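You operate a simulated robot arm through the tools that you are given. There is no shell and no other tool.

You are at the controls of a simulated two-armed robot. One attempt, no reset.

## Task
Clamp the green board and sand off the rough patch.
Fine: shut the teal clamp lever first. Put the orange sanding block back, open the lever and lay the board on the grey sheet. Set down upright: orange sanding block. Where these are worked on the way, their far stop is far enough and under half their travel is too little: teal clamp lever. What is to be rubbed or washed off counts as gone when no trace of it is left.

The check looks at the end state, three seconds after you hand in, the way a careful person would. Anything else that was tipped, shoved, dropped, spilled or broken makes it a failure. Flat cloth is picked up by pressing the open fingertips on it (5 to 10 N) and closing them slowly along it; thin cloth reads only 2 to 8 mm in the jaws.

## Robot
Two 7-joint arms with fingered hands on one trunk that stands fixed in place. Base frame: the origin is at the foot of the trunk, x ahead of it, y to its left, z up; the work surface is at about z = 900. Units: mm, rad, N and s.
The left shoulder is at [60, 138, 897], the right one opposite. With the tool pointing down near the work surface each hand reaches from about 380 to 920 mm from the base axis, measured 20 degrees to its own side. Payload 4 kg a hand.
The tool frame of a hand sits at the grasp point between the pads (the TCP): z along the fingers, y along the line on which they close. The tips reach 36 mm beyond it. The gripper opens to 120 mm. The gripper's body begins 42 mm behind the TCP. The gripper is a hand of 5 fingers: y runs from the thumb to the fingers, the wrist lies at [-15, -109, -200] in the tool frame, and closing takes about 1.5 s.
Orientation is that of the tool frame in the base frame, as [roll, pitch, yaw] about the fixed x, y, z axes, in that order (R = Rz(yaw) Ry(pitch) Rx(roll)). With the fingers straight down and the wrist toward the robot, the tool's x, y and z point along [0, 1, 0], [1, 0, 0] and [0, 0, -1] of the base frame.

## Interface
- The arms move only by the tool arm_command. It takes "left_deltas", "right_deltas" or both (then of equal length, played together; a hand with none holds still); each is text: rows parted by semicolons, each of 7 numbers parted by spaces: the turn, a rotation vector about the tool's x, y, z in rad, then the shift along the tool's x, y, z in mm, then the opening, from 0 (shut) to 1 (fully open). In form: rx ry rz dx dy dz claw; .... A call has 1 to 20 rows; each row shifts and turns the commanded pose from where the row before left it, along the tool's axes as they then stand. A row lasts 0.2 s, in which the tool goes at most 50 mm and 0.15 rad; a call with a longer step from one row to the next is refused whole, and so is a gripper value outside its range. Where a pose cannot be reached the arm comes as near as it can. A force on the tool above 50 N (or 10 N above the force at the start of the call, whichever is more), or a blocked arm, ends the call early, and 0.2 s more pass. Each finger travels about 153 mm/s and halts on what it meets, pressing with about 30 N; the grip force reading is that of the motor and also rises with nothing between the fingers. The clock runs only during rows and for 0.2 s after the last one: add rows that do not move to give the fingers time. It gives the time, the measured TCP pose, the force on the tool (base axes), the opening and the grip force at its end, in the units of the frame above (readings bear some noise), with the torque about the TCP (base axes, N m) and any sound that the robot's microphone picked up, and new pictures: "show" is both (left out), scene, wrist or none (wrist: the cameras of the hands that moved).
- Cameras (640 x 400 px; columns grow to the right, rows downward): "scene" is now at [43, 25, 1558.4]; the picture's right is [0.27, -0.96, 0.00], its down [-0.57, -0.16, -0.80] and it looks along [0.77, 0.21, -0.60] (base axes); focal length 335 px, centre (320, 200). "left" rides on the left gripper at [-69, -79, -131] in its tool frame; the picture's right is [-0.78, -0.29, 0.55], its down [0.55, -0.73, 0.40] and it looks along [0.29, 0.61, 0.74] (tool axes); focal length 222 px, centre (320, 200). "right" rides on the right gripper at [69, -79, -131] in its tool frame; the picture's right is [-0.78, 0.29, -0.55], its down [-0.55, -0.73, 0.40] and it looks along [-0.29, 0.61, 0.74] (tool axes); focal length 222 px, centre (320, 200). There is no depth. A picture from a camera that has moved, and an enlarged one, comes with that camera's place and axes in the base frame and with its lens. The place of the scene camera against the robot may be out by one fixed shift of up to 25 mm in any direction.
- slide_trunk(by): slides the trunk up (or, below 0, down) by that many mm; the arms and the scene camera ride with it, the base frame stays. It gives what a move gives, with no picture.
- set_grasp(shape, hand): the hand has 5 fingers and takes this shape, open, in about a second: jaw (thumb against the fingers, like two jaws); tri (thumb and two fingers); tip (a fingertip pinch); poke (one finger out to press); point (the index stretched); flat (the hand flat); cup (the hand cupped); fist (a fist). The gripper value then closes the fingers along that shape, each until it touches; the sizes above hold for jaw. It gives what a move gives, with no picture.
- head_to(pan, tilt): turns the head with the scene camera to pan (to the left, within 1.501 rad either way) and tilt (down, from -0.506 to 1.204), counted from straight ahead of the robot. It gives what a move gives, and a new picture of the scene camera.
- close_up(camera, box): a new picture of the part [left, top, right, bottom] of that camera's present view, enlarged. The clock stands still meanwhile.
- job_done(): hands the job in; it is judged then, once.

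Nothing tells you positions but the pictures and the camera data. Unless the task says otherwise, let go and move clear before handing in.

The tools are called after "Request:" by a JSON object that holds its "op" and its "data". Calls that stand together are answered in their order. arm_command: Moves the arms, as the interface text tells. Its arguments: {"type":"object","properties":{"left_deltas":{"type":"string"},"right_deltas":{"type":"string"},"show":{"type":"string","enum":["both","scene","wrist","none"]}},"required":[]} The other tools are called the same way: slide_trunk (by) slides the trunk up or down; set_grasp (shape, hand) gives the hand a shape; head_to (pan, tilt) turns the head that bears the scene camera; close_up (camera, box) takes an enlarged picture of a part of a camera's view; job_done () hands the job in.

At the start:

```text
time_s: 0.0
left_tcp_pos: [384.5, 413.5, 1241.5]
left_tcp_rot: [3.14, 0.0, 1.57]
left_wrist_force: [-0.4, -0.5, 0.4]
left_moment: [0.04, -0.03, -0.03]
left_gripper_width: 119.6
left_grip_force: 0.1
left_shape: jaw
right_tcp_pos: [525.4, 17.0, 1278.0]
right_tcp_rot: [3.141, -0.001, 1.572]
right_wrist_force: [-0.6, 0.2, -0.4]
right_moment: [-0.05, 0.0, 0.02]
right_gripper_width: 119.8
right_grip_force: 0.0
right_shape: jaw
trunk travel left (down, up): [-475.0, 115.0]
head pan, tilt: [0.269, 0.639]
```

scene: 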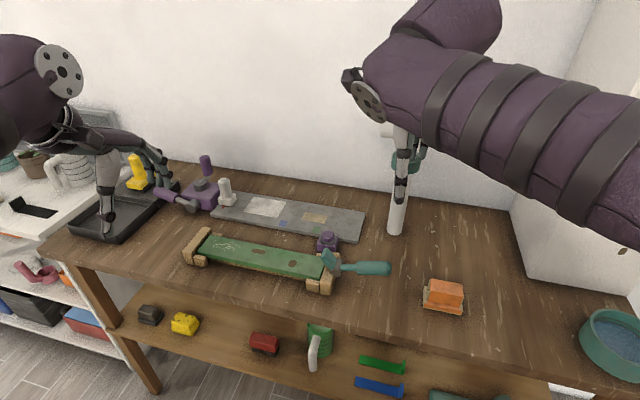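
right: 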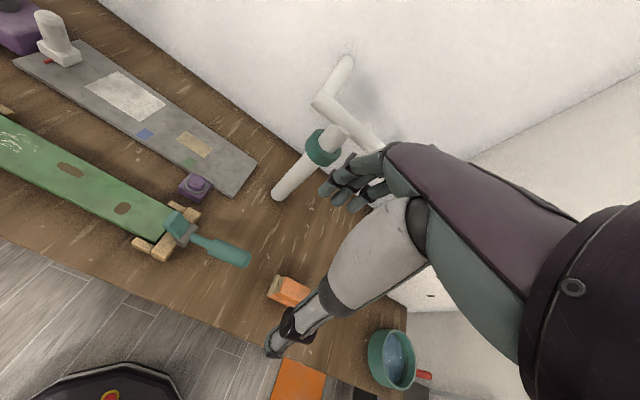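
left: 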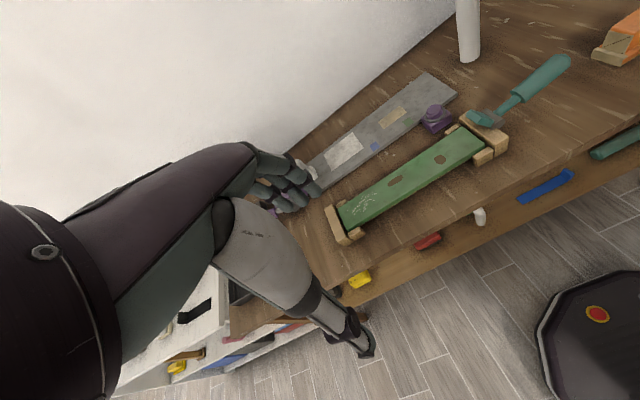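

I see a green board resting on two wooden supports, with a teal clamp lever at its right end, an orange sanding block to the right of it, and a grey sheet behind. I'll take close-ups before moving anything.

Request:
{"op": "close_up", "data": {"camera": "scene", "box": [170, 210, 410, 310]}}

Request:
{"op": "close_up", "data": {"camera": "scene", "box": [290, 220, 480, 330]}}

Request:
{"op": "close_up", "data": {"camera": "scene", "box": [120, 140, 400, 260]}}

Request:
{"op": "close_up", "data": {"camera": "right", "box": [0, 20, 320, 300]}}

Request:
{"op": "close_up", "data": {"camera": "left", "box": [300, 40, 640, 260]}}

```text
2.67 times, centred on (290, 260) of scene
camera zoom: at [43.0, 25.0, 1558.4], right [0.27, -0.96, 0.0], down [-0.57, -0.16, -0.8], along [0.77, 0.21, -0.6], focal length 893 px, centre (400, 40)
```

zoom: 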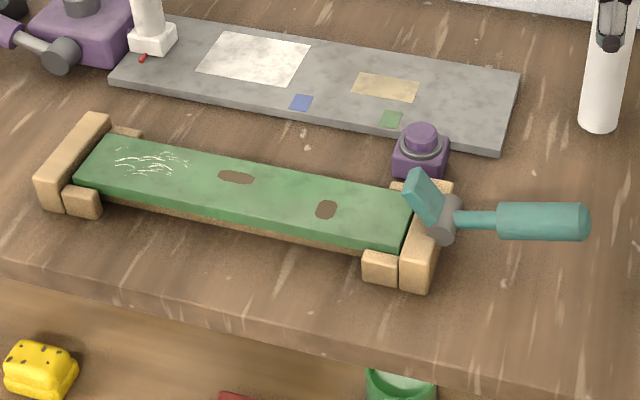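

```text
3.37 times, centred on (385, 275) of scene
camera zoom: at [43.0, 25.0, 1558.4], right [0.27, -0.96, 0.0], down [-0.57, -0.16, -0.8], along [0.77, 0.21, -0.6], focal length 1128 px, centre (101, -53)
```

zoom: 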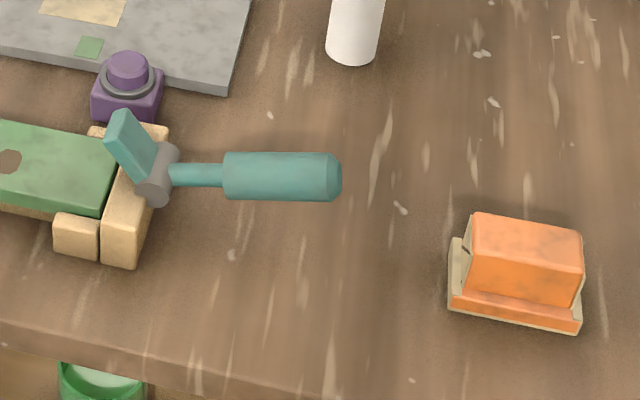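

```text
2.29 times, centred on (260, 200) of scene
camera zoom: at [43.0, 25.0, 1558.4], right [0.27, -0.96, 0.0], down [-0.57, -0.16, -0.8], along [0.77, 0.21, -0.6], focal length 766 px, centre (457, 200)
```

zoom: 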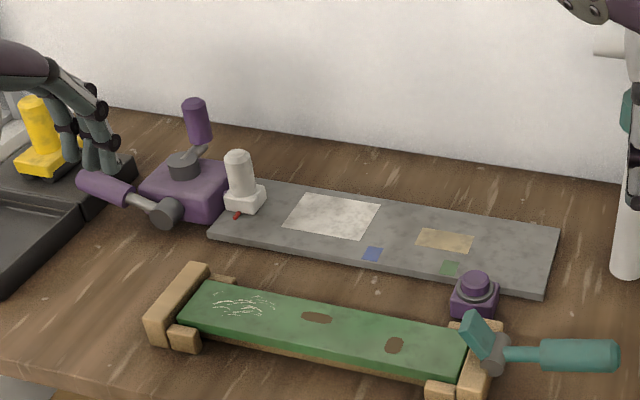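

```text
1.43 times, centred on (160, 160) of right
camera zoom: at [447.4, 85.3, 1410.7], right [0.29, -0.78, 0.55], down [-0.73, -0.55, -0.4], along [0.61, -0.29, -0.74], focal length 317 px, centre (549, 257)
```

zoom: 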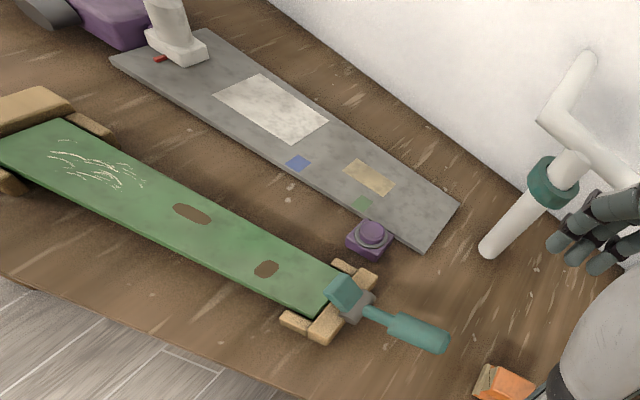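

```text
1.82 times, centred on (470, 150) of left
camera zoom: at [303.8, 343.1, 1372.6], right [-0.29, -0.78, -0.55], down [-0.73, 0.55, -0.4], along [0.61, 0.29, -0.74], focal length 404 px, centre (47, 291)
```

zoom: 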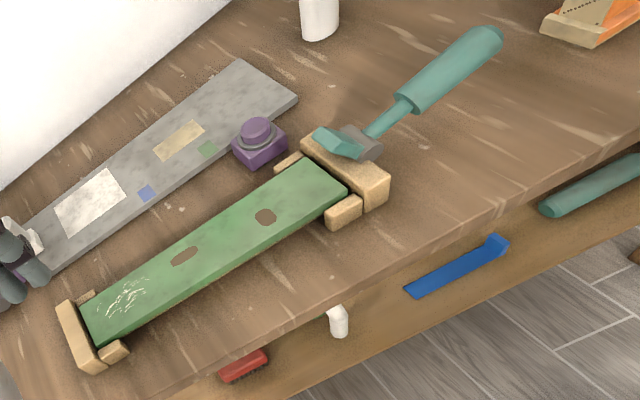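

The lever's mechanism isn't clear yet, so I'm zooming in on it, the rough patch, the block and the sheet from several views.

Request:
{"op": "close_up", "data": {"camera": "scene", "box": [300, 225, 400, 300]}}

Request:
{"op": "close_up", "data": {"camera": "right", "box": [120, 170, 260, 270]}}

Request:
{"op": "close_up", "data": {"camera": "left", "box": [430, 40, 590, 170]}}

Request:
{"op": "close_up", "data": {"camera": "scene", "box": [170, 215, 290, 290]}}

Request:
{"op": "close_up", "data": {"camera": "right", "box": [240, 250, 340, 330]}}

Request:
{"op": "close_up", "data": {"camera": "scene", "box": [140, 140, 260, 220]}}

```text
5.33 times, centred on (350, 262) of scene
camera zoom: at [43.0, 25.0, 1558.4], right [0.27, -0.96, 0.0], down [-0.57, -0.16, -0.8], along [0.77, 0.21, -0.6], focal length 1787 px, centre (160, -133)
```

zoom: 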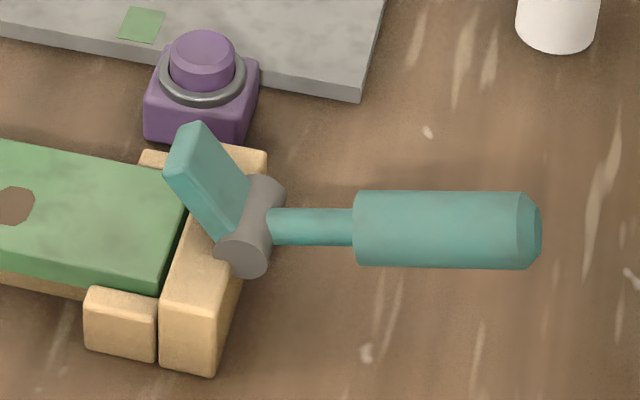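

```text
4.00 times, centred on (190, 220) of right
camera zoom: at [447.4, 85.3, 1410.7], right [0.29, -0.78, 0.55], down [-0.73, -0.55, -0.4], along [0.61, -0.29, -0.74], focal length 888 px, centre (840, 120)
```

zoom: 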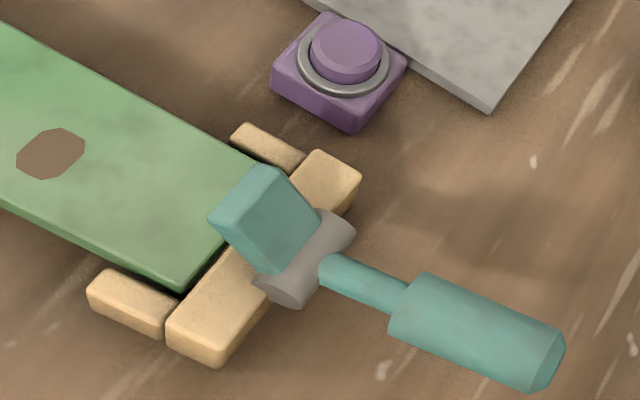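

```text
3.08 times, centred on (510, 105) of left
camera zoom: at [303.8, 343.1, 1372.6], right [-0.29, -0.78, -0.55], down [-0.73, 0.55, -0.4], along [0.61, 0.29, -0.74], focal length 684 px, centre (-265, 492)
```

zoom: 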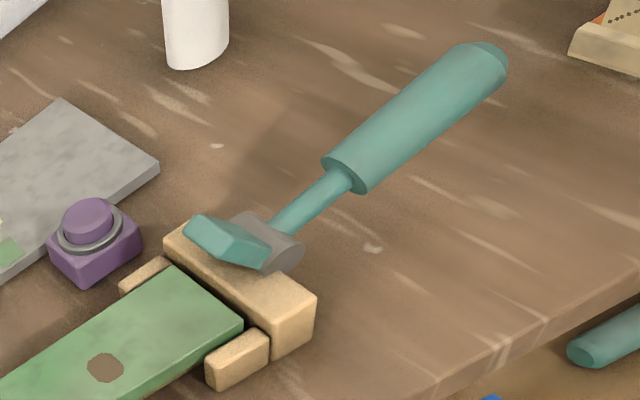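

```text
5.33 times, centred on (230, 252) of scene
camera zoom: at [43.0, 25.0, 1558.4], right [0.27, -0.96, 0.0], down [-0.57, -0.16, -0.8], along [0.77, 0.21, -0.6], focal length 1787 px, centre (800, -80)
```

zoom: 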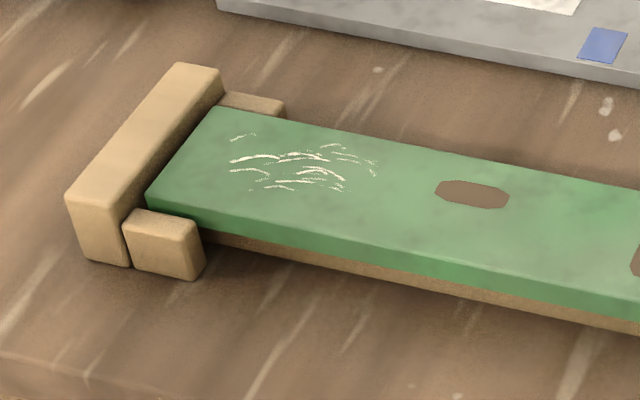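

```text
5.00 times, centred on (290, 290) of right
camera zoom: at [447.4, 85.3, 1410.7], right [0.29, -0.78, 0.55], down [-0.73, -0.55, -0.4], along [0.61, -0.29, -0.74], focal length 1111 px, centre (470, -250)
```

zoom: 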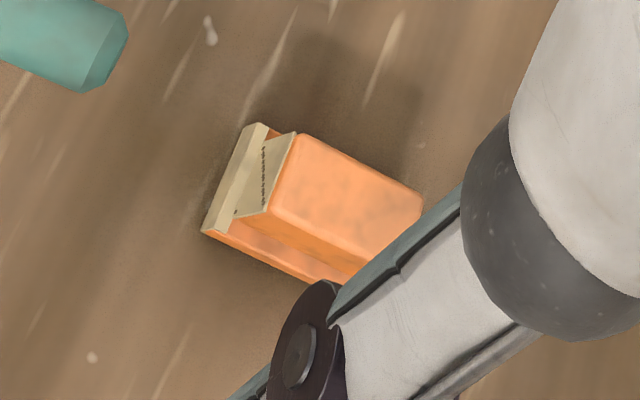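

```text
5.00 times, centred on (200, 180) of scene
camera zoom: at [43.0, 25.0, 1558.4], right [0.27, -0.96, 0.0], down [-0.57, -0.16, -0.8], along [0.77, 0.21, -0.6], focal length 1675 px, centre (920, 300)
```

zoom: 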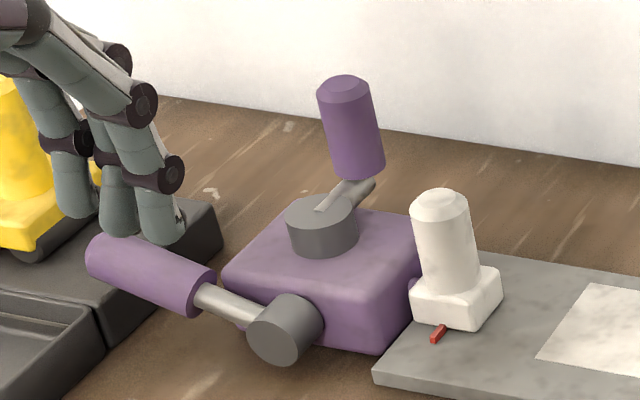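

The teal lever pivots about a barrel on the right end block: its handle sticks out to the right and its pad is raised, with the pivot near (579, 124, 945). I'll look around with the head for any other grey sheet before acting.

Request:
{"op": "head_to", "data": {"pan": 0.9, "tilt": 0.7}}

Request:
{"op": "head_to", "data": {"pan": -0.6, "tilt": 0.7}}

Request:
{"op": "head_to", "data": {"pan": 0.25, "tilt": 0.95}}

```text
time_s: 1.0
left_tcp_pos: [383.7, 412.5, 1240.8]
left_tcp_rot: [3.141, 0.0, 1.571]
left_wrist_force: [-0.8, -0.4, 0.1]
left_moment: [0.03, -0.01, -0.01]
left_gripper_width: 119.8
left_grip_force: 0.2
left_shape: jaw
right_tcp_pos: [526.3, 17.0, 1277.6]
right_tcp_rot: [-3.141, 0.0, 1.571]
right_wrist_force: [-0.1, -0.5, 0.4]
right_moment: [-0.01, 0.01, 0.0]
right_gripper_width: 119.8
right_grip_force: 0.1
right_shape: jaw
trunk travel left (down, up): [-475.0, 115.0]
head pan, tilt: [0.901, 0.7]
camera scene: at [11.8, 68.4, 1553.1], right [0.78, -0.62, 0.0], down [-0.4, -0.5, -0.76], along [0.48, 0.6, -0.64], focal length 335 px, centre (320, 200)
```

scene: 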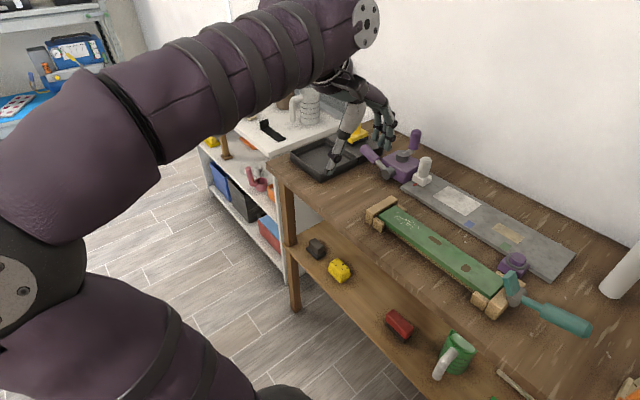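

```text
time_s: 2.6
left_tcp_pos: [384.1, 413.7, 1240.6]
left_tcp_rot: [-3.141, 0.0, 1.572]
left_wrist_force: [-0.4, -1.0, 1.0]
left_moment: [0.0, -0.01, 0.02]
left_gripper_width: 119.8
left_grip_force: 0.0
left_shape: jaw
right_tcp_pos: [526.3, 16.8, 1277.9]
right_tcp_rot: [-3.14, 0.001, 1.57]
right_wrist_force: [0.3, 0.1, 0.4]
right_moment: [-0.02, -0.02, 0.02]
right_gripper_width: 119.5
right_grip_force: 0.1
right_shape: jaw
trunk travel left (down, up): [-475.0, 115.0]
head pan, tilt: [-0.6, 0.7]
camera scene: at [29.1, -46.1, 1553.1], right [-0.56, -0.83, 0.0], down [-0.53, 0.36, -0.76], along [0.63, -0.43, -0.64], focal length 335 px, centre (320, 200)
```

scene: 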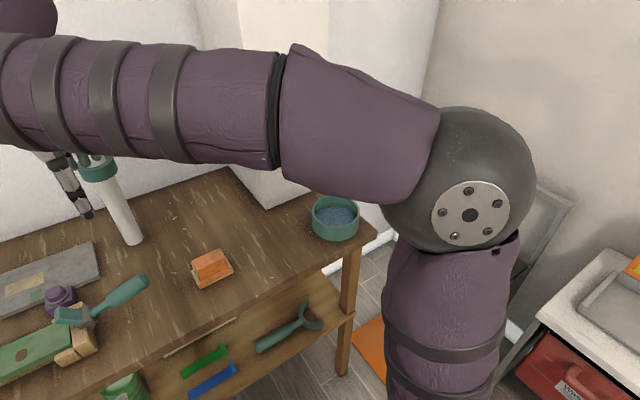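

```text
time_s: 3.8
left_tcp_pos: [384.0, 412.6, 1241.0]
left_tcp_rot: [-3.141, 0.0, 1.571]
left_wrist_force: [-1.0, -0.1, 0.4]
left_moment: [-0.01, 0.01, 0.03]
left_gripper_width: 119.9
left_grip_force: 0.0
left_shape: jaw
right_tcp_pos: [527.3, 16.8, 1277.1]
right_tcp_rot: [3.141, 0.001, 1.571]
right_wrist_force: [-0.3, 0.7, 0.8]
right_moment: [0.01, 0.01, -0.03]
right_gripper_width: 119.8
right_grip_force: 0.2
right_shape: jaw
trunk travel left (down, up): [-475.0, 115.0]
head pan, tilt: [0.25, 0.949]
camera scene: at [29.5, 19.8, 1533.3], right [0.25, -0.97, 0.0], down [-0.79, -0.2, -0.58], along [0.56, 0.14, -0.81], focal length 335 px, centre (320, 200)
```

scene: 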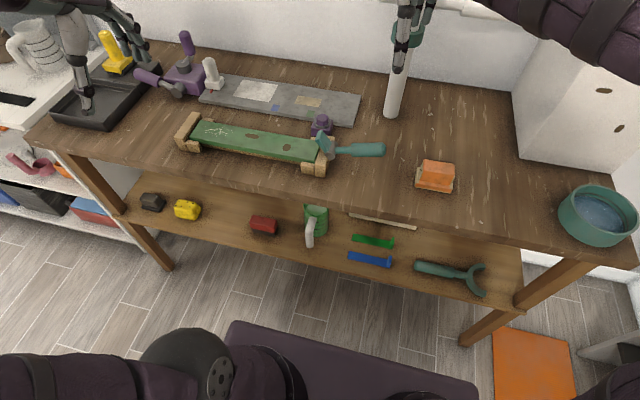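

The grey slab at the back is the only grey sheet. From the wrist cameras I take the lever pivot at about (579, 125, 948), the handle end at (581, 8, 976), the board top at z≈924 and the sheet top at z≈912. I'll bring the right hand to the right of the lever and turn it to point left, so it can take the handle end-on.

Request:
{"op": "arm_command", "data": {"right_deltas": "0 0 0 -24.25 13.5 32 1; 0 0 0 -24.25 13.5 32 1; 0 0 0 -24.25 13.5 32 1; 0 0 0 -24.25 13.5 32 1; 0 0.1483 0 0 0 0 1; 0 0.1483 0 0 0 0 1; 0 0.1483 0 0 0 0 1; 0 0.1483 0 0 0 0 1; 0 0.1483 0 0 0 0 1; 0 0.1483 0 0 0 0 1; 0 0.1483 0 0 0 0 1; 0 0.1483 0 0 0 0 1; 0 0.1483 0 0 0 0 1; 0 0 0 0 0 0 1", "show": "both"}}

```text
time_s: 6.8
left_tcp_pos: [383.9, 412.7, 1240.5]
left_tcp_rot: [3.141, 0.0, 1.571]
left_wrist_force: [-0.2, -0.2, -0.3]
left_moment: [0.0, -0.01, 0.0]
left_gripper_width: 119.8
left_grip_force: 0.0
left_shape: jaw
right_tcp_pos: [581.5, -80.5, 1150.2]
right_tcp_rot: [3.141, -1.334, 1.572]
right_wrist_force: [0.7, 0.2, -0.1]
right_moment: [0.0, 0.0, 0.02]
right_gripper_width: 119.7
right_grip_force: 0.1
right_shape: jaw
trunk travel left (down, up): [-475.0, 115.0]
head pan, tilt: [0.25, 0.949]
camera scene: at [29.3, 19.9, 1533.3], right [0.25, -0.97, 0.0], down [-0.79, -0.2, -0.58], along [0.56, 0.14, -0.81], focal length 335 px, centre (320, 200)
camera right: at [501.5, -192.0, 1249.5], right [0.29, -0.71, -0.64], down [-0.73, 0.26, -0.63], along [0.61, 0.65, -0.45], focal length 222 px, centre (320, 200)
```

scene: 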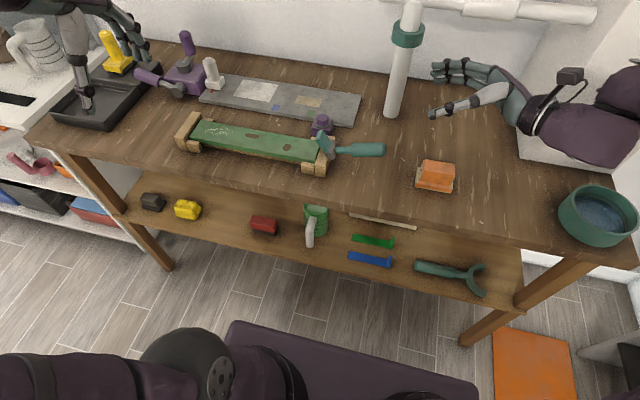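
right: 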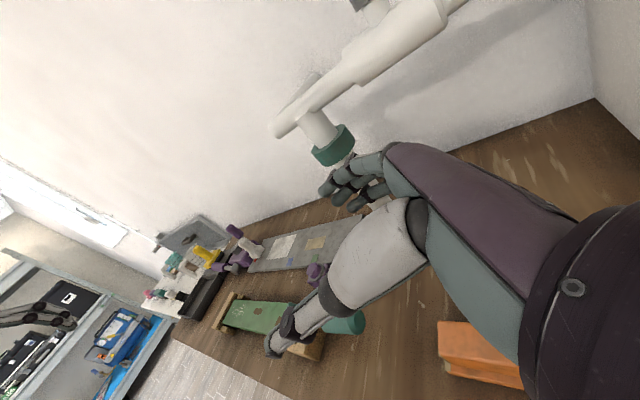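

The right hand now points left at (581, -80, 1150). I'll check the lever and handle again from these views.

Request:
{"op": "close_up", "data": {"camera": "scene", "box": [290, 100, 470, 210]}}

Request:
{"op": "close_up", "data": {"camera": "right", "box": [200, 230, 380, 370]}}

Request:
{"op": "close_up", "data": {"camera": "left", "box": [430, 10, 640, 170]}}

```text
3.56 times, centred on (380, 155) of scene
camera zoom: at [29.3, 19.9, 1533.3], right [0.25, -0.97, 0.0], down [-0.79, -0.2, -0.58], along [0.56, 0.14, -0.81], focal length 1191 px, centre (107, 360)
```

zoom: 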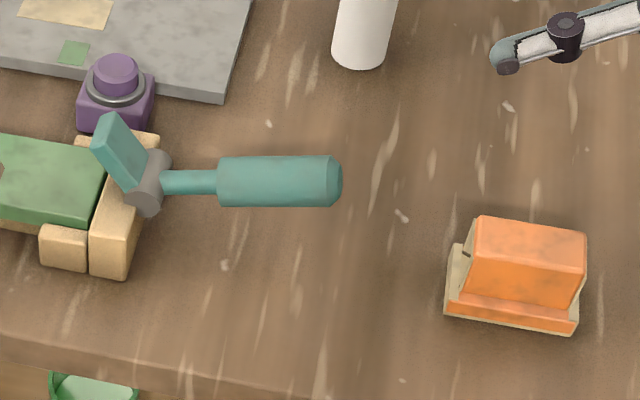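

```text
2.86 times, centred on (290, 300) of right
camera zoom: at [501.5, -192.0, 1249.5], right [0.29, -0.71, -0.64], down [-0.73, 0.26, -0.63], along [0.61, 0.65, -0.45], focal length 635 px, centre (406, -86)
```

zoom: 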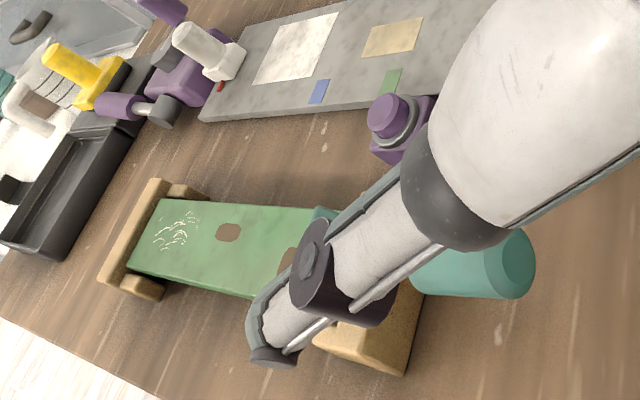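

```text
2.50 times, centred on (535, 90) of left
camera zoom: at [303.6, 343.2, 1372.6], right [-0.29, -0.78, -0.55], down [-0.73, 0.55, -0.4], along [0.61, 0.29, -0.74], focal length 555 px, centre (-218, 475)
```

zoom: 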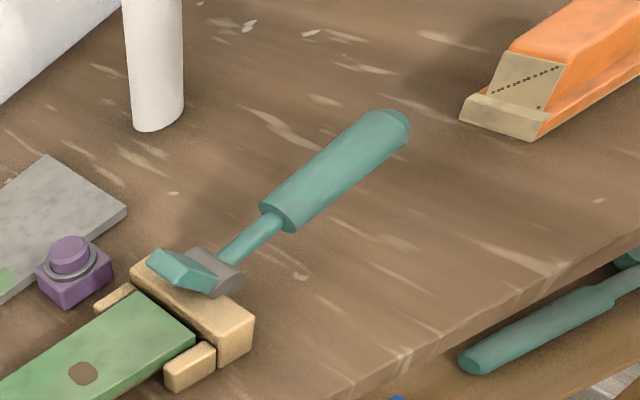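

The handle end is confirmed near (578, 9, 976), with the handle tilted about 13° up along -y. I'll lower the right hand to a pre-grasp pose in line with the handle.

Request:
{"op": "arm_command", "data": {"right_deltas": "0 0 0 -37.1 -0.5 16.9 1; 0 0 0 -37.1 -0.5 16.9 1; 0 0 0 -37.1 -0.5 16.9 1; 0 0 0 -37.1 -0.5 16.9 1; 0 0 0 0 0 0 1", "show": "both"}}

Request:
{"op": "close_up", "data": {"camera": "scene", "box": [290, 90, 490, 210]}}

Request:
{"op": "close_up", "data": {"camera": "left", "box": [430, 0, 640, 130]}}

```text
time_s: 8.0
left_tcp_pos: [382.0, 412.9, 1240.9]
left_tcp_rot: [-3.141, 0.0, 1.57]
left_wrist_force: [0.0, 0.2, 0.0]
left_moment: [0.04, -0.01, 0.0]
left_gripper_width: 119.5
left_grip_force: 0.0
left_shape: jaw
right_tcp_pos: [576.7, -48.8, 991.7]
right_tcp_rot: [3.126, -1.333, 1.586]
right_wrist_force: [-1.6, -1.4, 12.5]
right_moment: [-1.11, -0.22, -0.13]
right_gripper_width: 119.3
right_grip_force: 0.2
right_shape: jaw
trunk travel left (down, up): [-475.0, 115.0]
head pan, tilt: [0.25, 0.949]
camera scene: at [28.8, 19.8, 1533.5], right [0.25, -0.97, 0.0], down [-0.79, -0.2, -0.58], along [0.56, 0.14, -0.81], focal length 335 px, centre (320, 200)
camera right: at [498.0, -161.2, 1091.3], right [0.29, -0.71, -0.63], down [-0.73, 0.26, -0.63], along [0.61, 0.65, -0.45], focal length 222 px, centre (320, 200)
```

scene: 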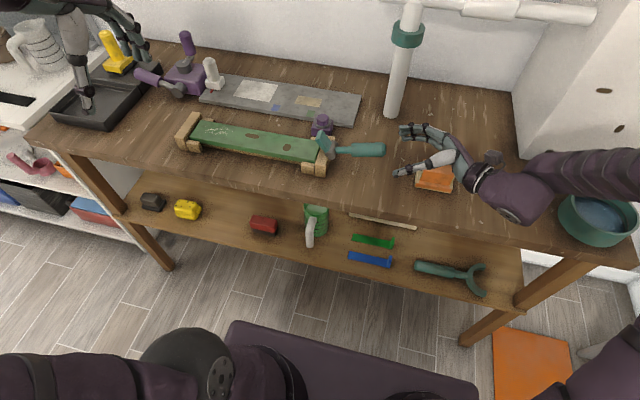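
right: 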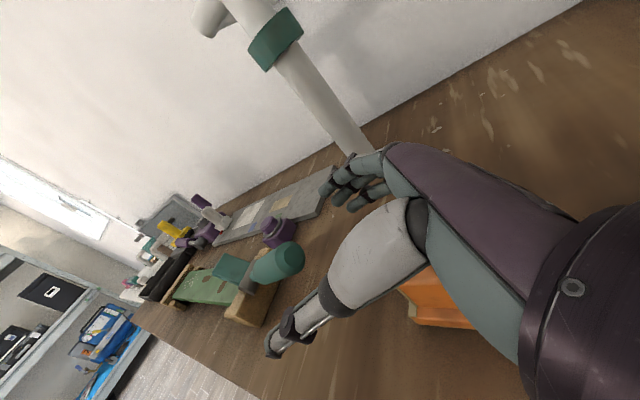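

```text
3.20 times, centred on (390, 150) of scene
camera zoom: at [28.8, 19.8, 1533.5], right [0.25, -0.97, 0.0], down [-0.79, -0.2, -0.58], along [0.56, 0.14, -0.81], focal length 1072 px, centre (96, 360)
```

zoom: 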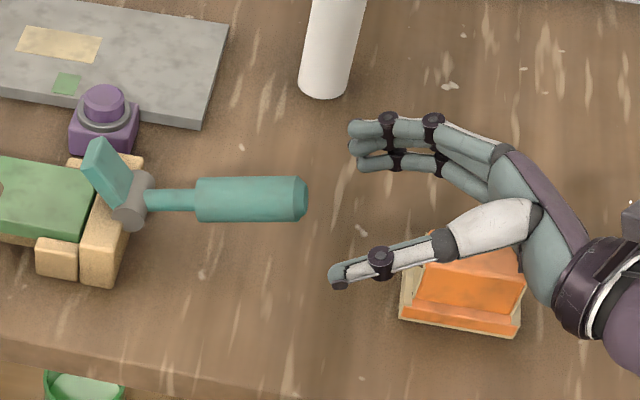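

```text
3.05 times, centred on (535, 65) of left
camera zoom: at [303.2, 343.0, 1372.9], right [-0.29, -0.78, -0.55], down [-0.73, 0.55, -0.4], along [0.61, 0.29, -0.74], focal length 677 px, centre (-335, 611)
```

zoom: 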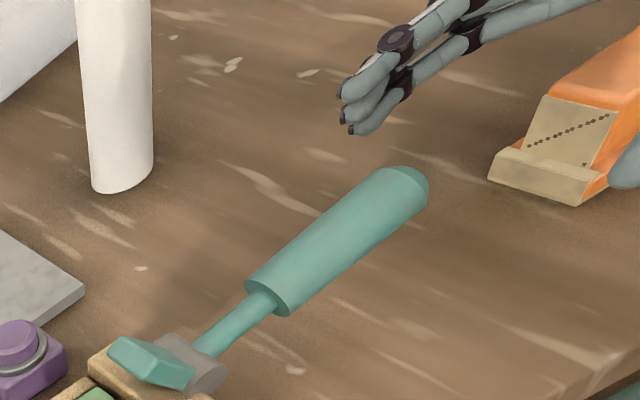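

The 12.5 N upward force says the palm is resting on the orange block, so I'll lift straight up at once.

Request:
{"op": "arm_command", "data": {"right_deltas": "0 0 0 19.45 0 -4.7 1; 0 0 0 29.2 0 -7.0 1; 0 0 0 29.2 0 -7.0 1; 0 0 0 0 0 0 1", "show": "both"}}

Request:
{"op": "close_up", "data": {"camera": "scene", "box": [370, 100, 500, 210]}}

Request:
{"op": "close_up", "data": {"camera": "left", "box": [500, 0, 640, 110]}}

```text
time_s: 9.0
left_tcp_pos: [383.9, 412.3, 1239.9]
left_tcp_rot: [3.141, -0.002, 1.571]
left_wrist_force: [-0.8, 0.8, -0.8]
left_moment: [-0.01, 0.02, -0.01]
left_gripper_width: 119.7
left_grip_force: 0.1
left_shape: jaw
right_tcp_pos: [579.0, -48.9, 1069.0]
right_tcp_rot: [-3.139, -1.335, 1.569]
right_wrist_force: [0.2, -0.2, -0.4]
right_moment: [0.02, 0.03, -0.02]
right_gripper_width: 119.8
right_grip_force: 0.1
right_shape: jaw
trunk travel left (down, up): [-475.0, 115.0]
head pan, tilt: [0.25, 0.949]
camera scene: at [29.7, 19.7, 1533.3], right [0.25, -0.97, 0.0], down [-0.79, -0.2, -0.58], along [0.56, 0.14, -0.81], focal length 335 px, centre (320, 200)
camera right: at [499.4, -161.2, 1169.9], right [0.29, -0.72, -0.64], down [-0.74, 0.26, -0.63], along [0.61, 0.65, -0.45], focal length 222 px, centre (320, 200)
```

scene: 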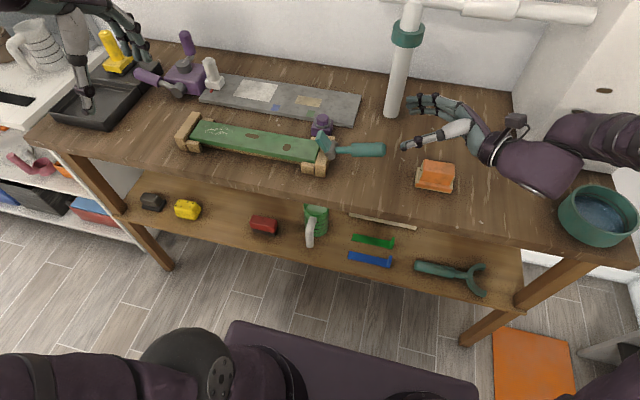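
right: 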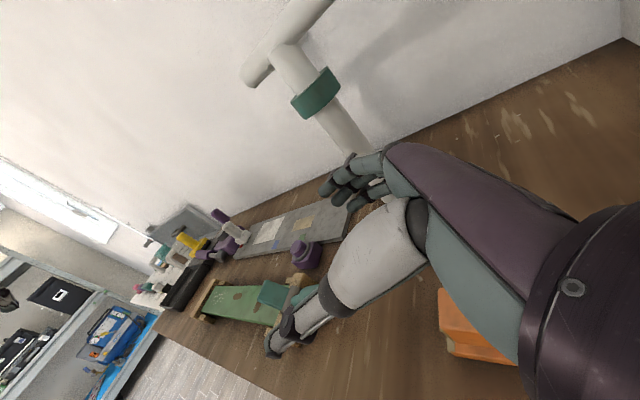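

```text
3.64 times, centred on (435, 155) of scene
camera zoom: at [29.7, 19.7, 1533.3], right [0.25, -0.97, 0.0], down [-0.79, -0.2, -0.58], along [0.56, 0.14, -0.81], focal length 1218 px, centre (-98, 364)
```

zoom: 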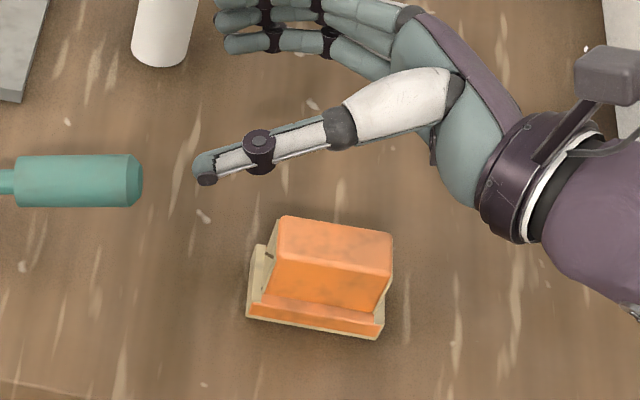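

```text
3.64 times, centred on (570, 55) of left
camera zoom: at [304.1, 342.9, 1372.5], right [-0.29, -0.78, -0.55], down [-0.73, 0.55, -0.4], along [0.61, 0.29, -0.74], focal length 808 px, centre (-589, 727)
```

zoom: 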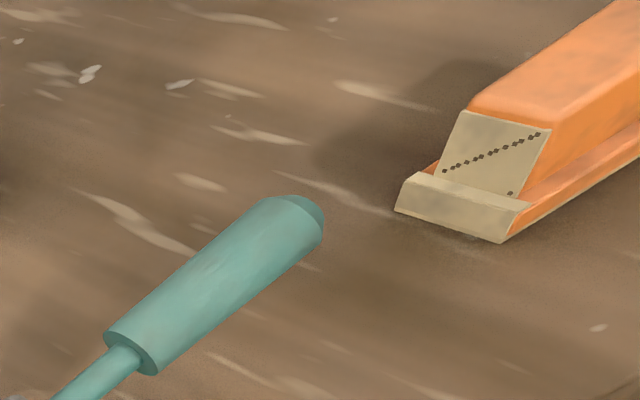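

The block looks undisturbed. I'll tilt the right hand to 45° so the palm clears the block, and come in on the handle from the upper right.

Request:
{"op": "arm_command", "data": {"right_deltas": "0 -0.1375 0 0 0 0 1; 0 -0.1375 0 0 0 0 1; 0 -0.1375 0 0 0 0 1; 0 -0.1375 0 0 0 0 1; 0 0 0 -5 0 25.7 1; 0 0 0 -5 0 25.7 1; 0 0 0 0 0 0 1", "show": "both"}}

Request:
{"op": "close_up", "data": {"camera": "scene", "box": [290, 80, 490, 210]}}

Request:
{"op": "close_up", "data": {"camera": "left", "box": [430, 0, 640, 130]}}

Request:
{"op": "close_up", "data": {"camera": "right", "box": [180, 140, 420, 380]}}

```text
time_s: 10.6
left_tcp_pos: [384.0, 412.9, 1241.7]
left_tcp_rot: [-3.141, 0.0, 1.57]
left_wrist_force: [-0.7, 0.7, 0.1]
left_moment: [0.02, 0.0, 0.01]
left_gripper_width: 120.0
left_grip_force: 0.1
left_shape: jaw
right_tcp_pos: [577.9, -19.9, 1026.8]
right_tcp_rot: [3.141, -0.785, 1.572]
right_wrist_force: [-0.4, -0.6, -0.8]
right_moment: [-0.02, -0.02, 0.0]
right_gripper_width: 120.0
right_grip_force: 0.1
right_shape: jaw
trunk travel left (down, up): [-475.0, 115.0]
head pan, tilt: [0.25, 0.949]
camera scene: at [29.3, 19.7, 1533.3], right [0.25, -0.97, 0.0], down [-0.79, -0.2, -0.58], along [0.56, 0.14, -0.81], focal length 335 px, centre (320, 200)
camera right: at [498.3, -64.4, 1169.3], right [0.29, -0.94, -0.17], down [-0.73, -0.11, -0.67], along [0.61, 0.32, -0.72], focal length 222 px, centre (320, 200)
```

scene: 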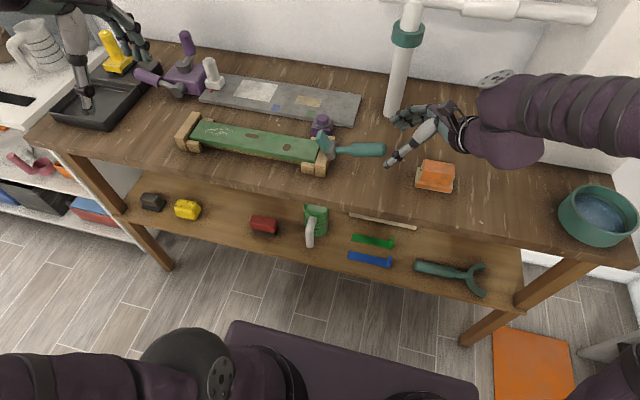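
right: 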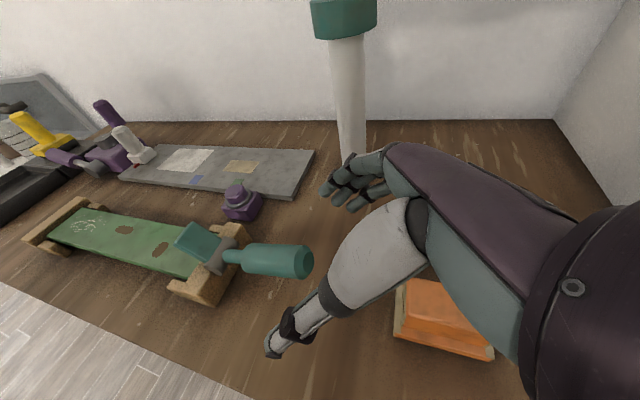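

```text
3.08 times, centred on (390, 145) of scene
camera zoom: at [29.3, 19.7, 1533.3], right [0.25, -0.97, 0.0], down [-0.79, -0.2, -0.58], along [0.56, 0.14, -0.81], focal length 1031 px, centre (105, 369)
```

zoom: 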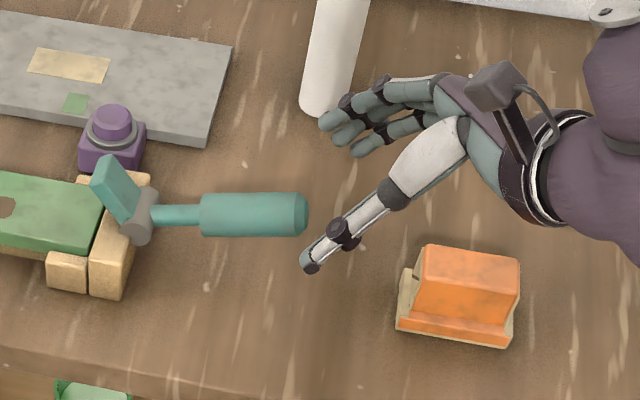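

```text
3.05 times, centred on (535, 65) of left
camera zoom: at [303.7, 342.9, 1372.6], right [-0.29, -0.78, -0.55], down [-0.73, 0.55, -0.4], along [0.61, 0.29, -0.74], focal length 677 px, centre (-335, 611)
```

zoom: 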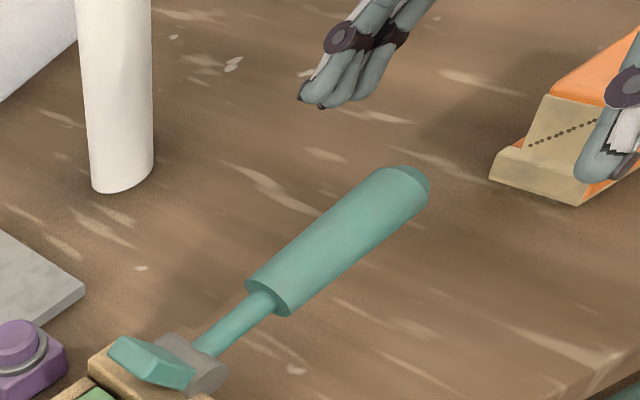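

```text
1.67 times, centred on (300, 260) of right
camera zoom: at [498.3, -64.4, 1169.3], right [0.29, -0.94, -0.17], down [-0.73, -0.11, -0.67], along [0.61, 0.32, -0.72], focal length 370 px, centre (353, 100)
```

zoom: 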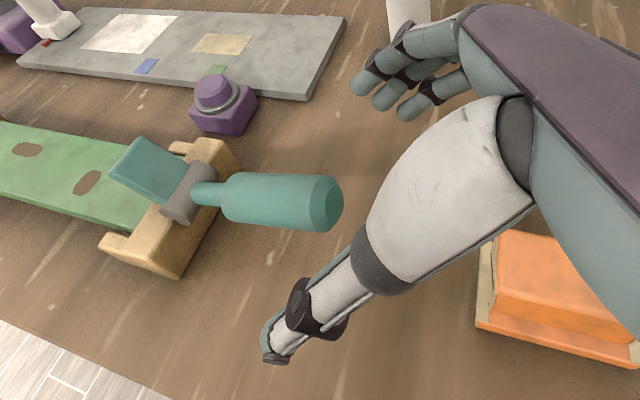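

The hand is lined up with the handle (end at about (580, 10, 976)). I'll move in along the fingers and close on it.

Request:
{"op": "arm_command", "data": {"right_deltas": "0 0 0 0 0.3 20 1; 0 0 0 0 0.3 20 1; 0 0 0 0 0.3 20 1; 0 0 0 0 0.2 20 1; 0 0 0 0 0 0 1; 0 0 0 0 0 0 0.3; 0 0 0 0 0 0 0; 0 0 0 0 0 0 0; 0 0 0 0 0 0 0; 0 0 0 0 0 0 0; 0 0 0 0 0 0 0; 0 0 0 0 0 0 0", "show": "both"}}

Request:
{"op": "close_up", "data": {"camera": "scene", "box": [290, 80, 490, 210]}}

Request:
{"op": "close_up", "data": {"camera": "left", "box": [430, 0, 640, 130]}}

```text
time_s: 13.2
left_tcp_pos: [382.9, 412.8, 1241.3]
left_tcp_rot: [3.141, -0.001, 1.571]
left_wrist_force: [-0.3, 0.1, -0.1]
left_moment: [-0.02, -0.01, -0.01]
left_gripper_width: 119.7
left_grip_force: 0.0
left_shape: jaw
right_tcp_pos: [578.4, 35.2, 970.3]
right_tcp_rot: [-3.141, -0.786, 1.572]
right_wrist_force: [-9.1, -0.1, -4.8]
right_moment: [-0.12, 0.16, 0.09]
right_gripper_width: 5.7
right_grip_force: 30.3
right_shape: jaw
trunk travel left (down, up): [-475.0, 115.0]
head pan, tilt: [0.25, 0.949]
camera scene: at [28.8, 19.9, 1533.3], right [0.25, -0.97, 0.0], down [-0.79, -0.2, -0.58], along [0.56, 0.14, -0.81], focal length 335 px, centre (320, 200)
camera right: at [499.8, -8.2, 1113.2], right [0.29, -0.94, -0.17], down [-0.74, -0.11, -0.67], along [0.61, 0.32, -0.72], focal length 222 px, centre (320, 200)
```

scene: 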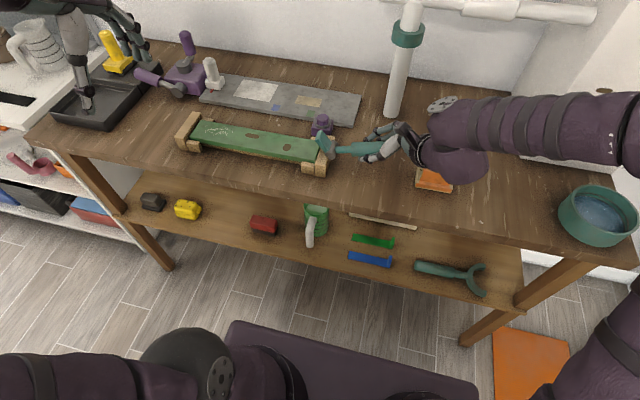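
right: 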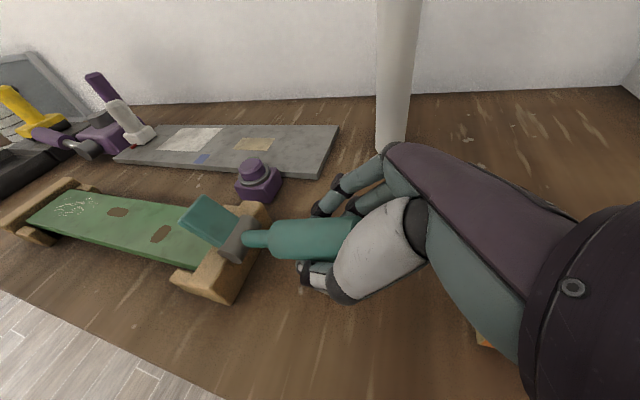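

```text
3.08 times, centred on (390, 145) of scene
camera zoom: at [28.8, 19.9, 1533.3], right [0.25, -0.97, 0.0], down [-0.79, -0.2, -0.58], along [0.56, 0.14, -0.81], focal length 1031 px, centre (105, 369)
```

zoom: 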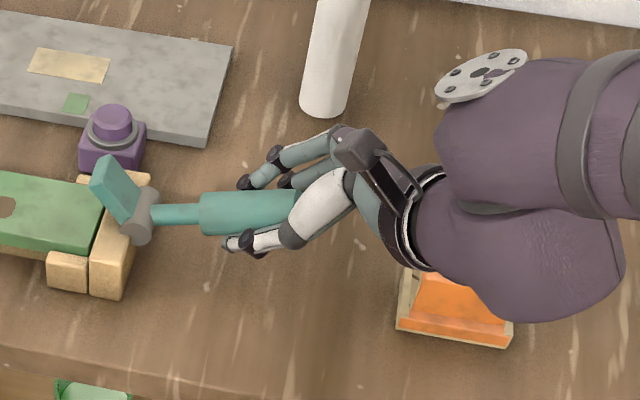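

```text
3.05 times, centred on (535, 65) of left
camera zoom: at [303.2, 343.1, 1372.7], right [-0.29, -0.78, -0.55], down [-0.73, 0.55, -0.4], along [0.61, 0.29, -0.74], focal length 677 px, centre (-335, 611)
```

zoom: 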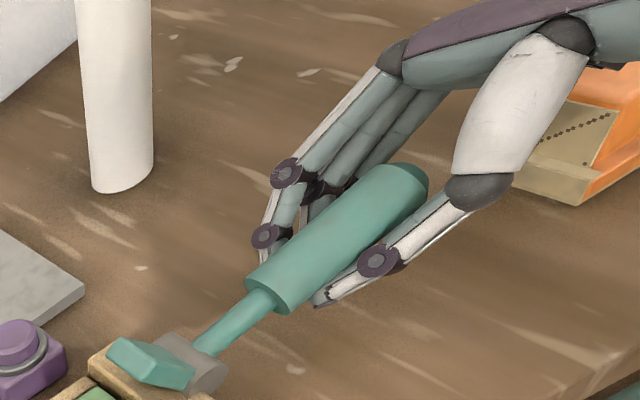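

The fingers have the handle with about 30 N of grip. I'll now swing it up in small steps along an arc about the pivot, watching the force.

Request:
{"op": "arm_command", "data": {"right_deltas": "0 -0.08 0 6.26 0 -3.79 0; 0 -0.08 0 6.26 0 -3.79 0; 0 -0.08 0 6.26 0 -3.79 0; 0 -0.08 0 6.26 0 -3.79 0; 0 0 0 0 0 0 0", "show": "both"}}

Request:
{"op": "close_up", "data": {"camera": "scene", "box": [290, 80, 490, 210]}}

Request:
{"op": "close_up", "data": {"camera": "left", "box": [430, 0, 640, 130]}}

```text
time_s: 14.4
left_tcp_pos: [383.0, 412.3, 1241.2]
left_tcp_rot: [3.141, -0.001, 1.571]
left_wrist_force: [0.8, -0.8, 0.7]
left_moment: [0.01, 0.06, 0.0]
left_gripper_width: 119.6
left_grip_force: 0.1
left_shape: jaw
right_tcp_pos: [578.8, 47.7, 997.0]
right_tcp_rot: [3.142, -0.465, 1.571]
right_wrist_force: [-7.2, 0.1, -4.5]
right_moment: [-0.03, 0.1, 0.05]
right_gripper_width: 5.4
right_grip_force: 30.6
right_shape: jaw
trunk travel left (down, up): [-475.0, 115.0]
head pan, tilt: [0.25, 0.949]
camera scene: at [28.9, 20.0, 1533.4], right [0.25, -0.97, 0.0], down [-0.79, -0.2, -0.58], along [0.56, 0.14, -0.81], focal length 335 px, centre (320, 200)
camera right: at [499.8, 50.1, 1147.4], right [0.29, -0.95, 0.14], down [-0.73, -0.31, -0.6], along [0.61, 0.07, -0.79], focal length 222 px, centre (320, 200)
```

scene: 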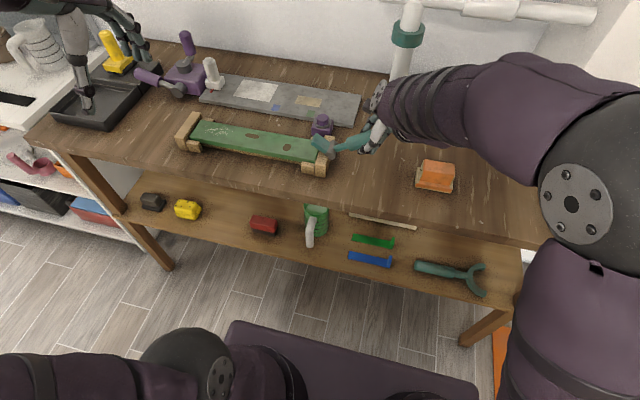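
right: 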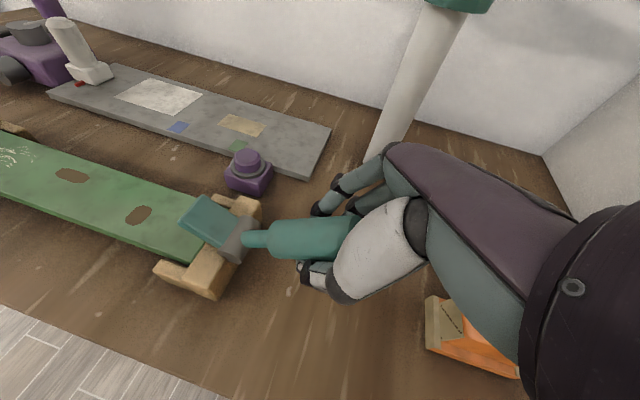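

```text
3.08 times, centred on (390, 145) of scene
camera zoom: at [28.9, 20.0, 1533.4], right [0.25, -0.97, 0.0], down [-0.79, -0.2, -0.58], along [0.56, 0.14, -0.81], focal length 1031 px, centre (105, 369)
```

zoom: 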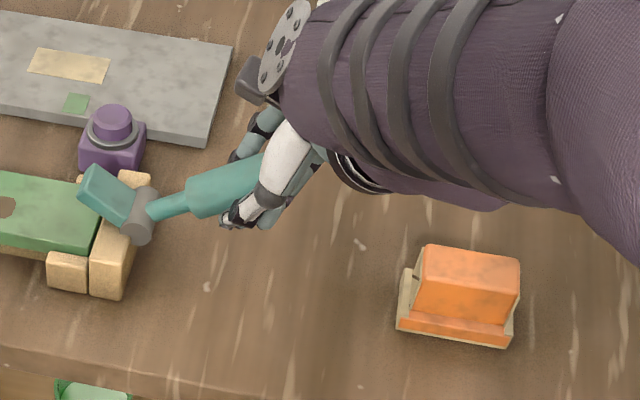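

```text
3.05 times, centred on (535, 65) of left
camera zoom: at [303.3, 343.1, 1372.7], right [-0.29, -0.78, -0.55], down [-0.73, 0.55, -0.4], along [0.61, 0.29, -0.74], focal length 677 px, centre (-335, 611)
```

zoom: 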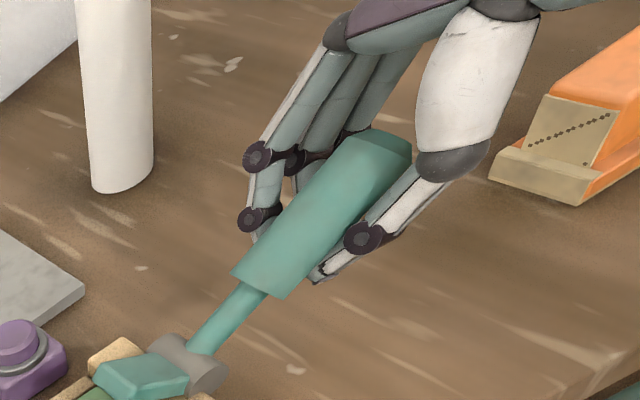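

The lever follows the hand with little force, and the pad is coming down. I'll keep going along the arc.

Request:
{"op": "arm_command", "data": {"right_deltas": "0 -0.08 0 6.2 0 -3.72 0; 0 -0.08 0 6.2 0 -3.72 0; 0 -0.08 0 6.2 0 -3.72 0; 0 -0.08 0 6.2 0 -3.72 0; 0 0 0 0 0 0 0", "show": "none"}}

Request:
{"op": "close_up", "data": {"camera": "scene", "box": [270, 80, 440, 210]}}

Request:
{"op": "close_up", "data": {"camera": "left", "box": [430, 0, 640, 150]}}

```text
time_s: 15.6
left_tcp_pos: [383.2, 411.8, 1240.4]
left_tcp_rot: [3.141, 0.001, 1.572]
left_wrist_force: [0.8, -0.2, -0.1]
left_moment: [0.05, -0.01, 0.01]
left_gripper_width: 119.9
left_grip_force: 0.0
left_shape: jaw
right_tcp_pos: [578.8, 65.6, 1019.2]
right_tcp_rot: [-3.14, -0.145, 1.569]
right_wrist_force: [-8.7, 2.3, -7.9]
right_moment: [-0.03, 0.1, 0.02]
right_gripper_width: 5.2
right_grip_force: 30.2
right_shape: jaw
trunk travel left (down, up): [-475.0, 115.0]
head pan, tilt: [0.25, 0.949]
```

```text
3.08 times, centred on (355, 145) of scene
camera zoom: at [29.0, 20.2, 1533.3], right [0.25, -0.97, 0.0], down [-0.79, -0.2, -0.58], along [0.56, 0.14, -0.81], focal length 1031 px, centre (212, 369)
```

zoom: 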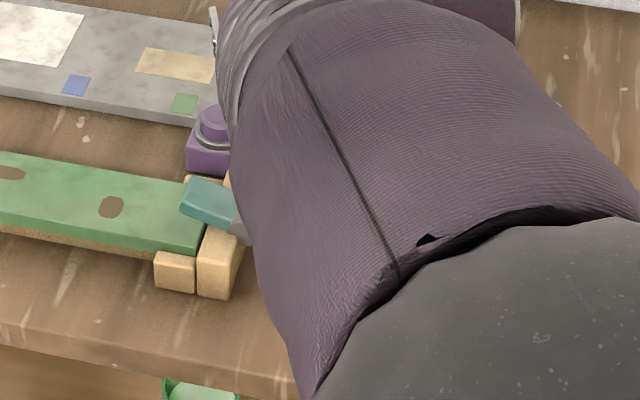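

```text
2.67 times, centred on (535, 75) of left
camera zoom: at [303.4, 343.3, 1372.5], right [-0.29, -0.78, -0.55], down [-0.73, 0.55, -0.4], along [0.61, 0.29, -0.74], focal length 592 px, centre (-253, 533)
```

zoom: 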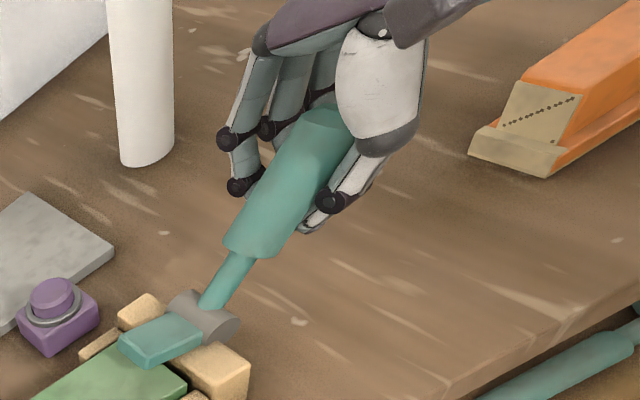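

The pad is close to the board, about 37° turned so far. I'll go on in smaller steps until the stop.

Request:
{"op": "arm_command", "data": {"right_deltas": "0 -0.06 0 4.65 0 -2.79 0; 0 -0.06 0 4.65 0 -2.79 0; 0 -0.06 0 4.65 0 -2.79 0; 0 -0.06 0 4.65 0 -2.79 0; 0 0 0 0 0 0 0", "show": "none"}}

Request:
{"op": "close_up", "data": {"camera": "scene", "box": [270, 80, 440, 210]}}

Request:
{"op": "close_up", "data": {"camera": "left", "box": [430, 0, 640, 150]}}

```text
time_s: 16.8
left_tcp_pos: [384.2, 411.9, 1240.5]
left_tcp_rot: [-3.14, 0.0, 1.572]
left_wrist_force: [-0.7, -1.3, 0.6]
left_moment: [-0.01, 0.01, 0.03]
left_gripper_width: 119.8
left_grip_force: 0.1
left_shape: jaw
right_tcp_pos: [579.0, 83.6, 1030.6]
right_tcp_rot: [3.141, 0.094, 1.57]
right_wrist_force: [-8.2, 0.1, -7.6]
right_moment: [-0.02, 0.11, 0.0]
right_gripper_width: 5.1
right_grip_force: 30.1
right_shape: jaw
trunk travel left (down, up): [-475.0, 115.0]
head pan, tilt: [0.25, 0.949]
```

```text
3.08 times, centred on (355, 145) of scene
camera zoom: at [29.0, 20.0, 1533.3], right [0.25, -0.97, 0.0], down [-0.79, -0.2, -0.58], along [0.56, 0.14, -0.81], focal length 1031 px, centre (212, 369)
```

zoom: 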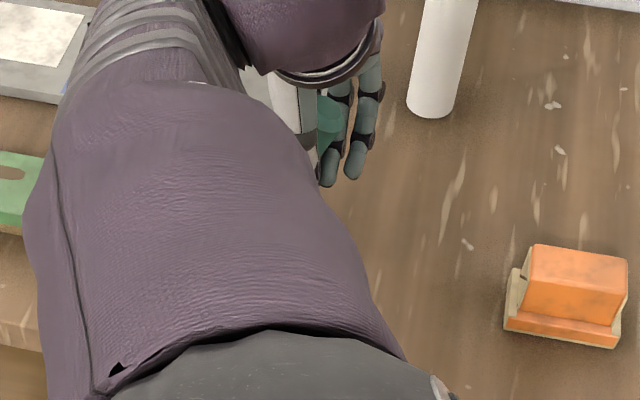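

```text
2.67 times, centred on (535, 75) of left
camera zoom: at [303.4, 343.2, 1372.6], right [-0.29, -0.78, -0.55], down [-0.73, 0.55, -0.4], along [0.61, 0.29, -0.74], focal length 592 px, centre (-253, 533)
```

zoom: 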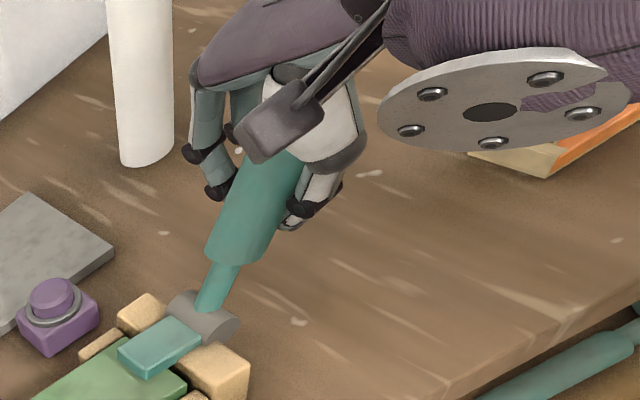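

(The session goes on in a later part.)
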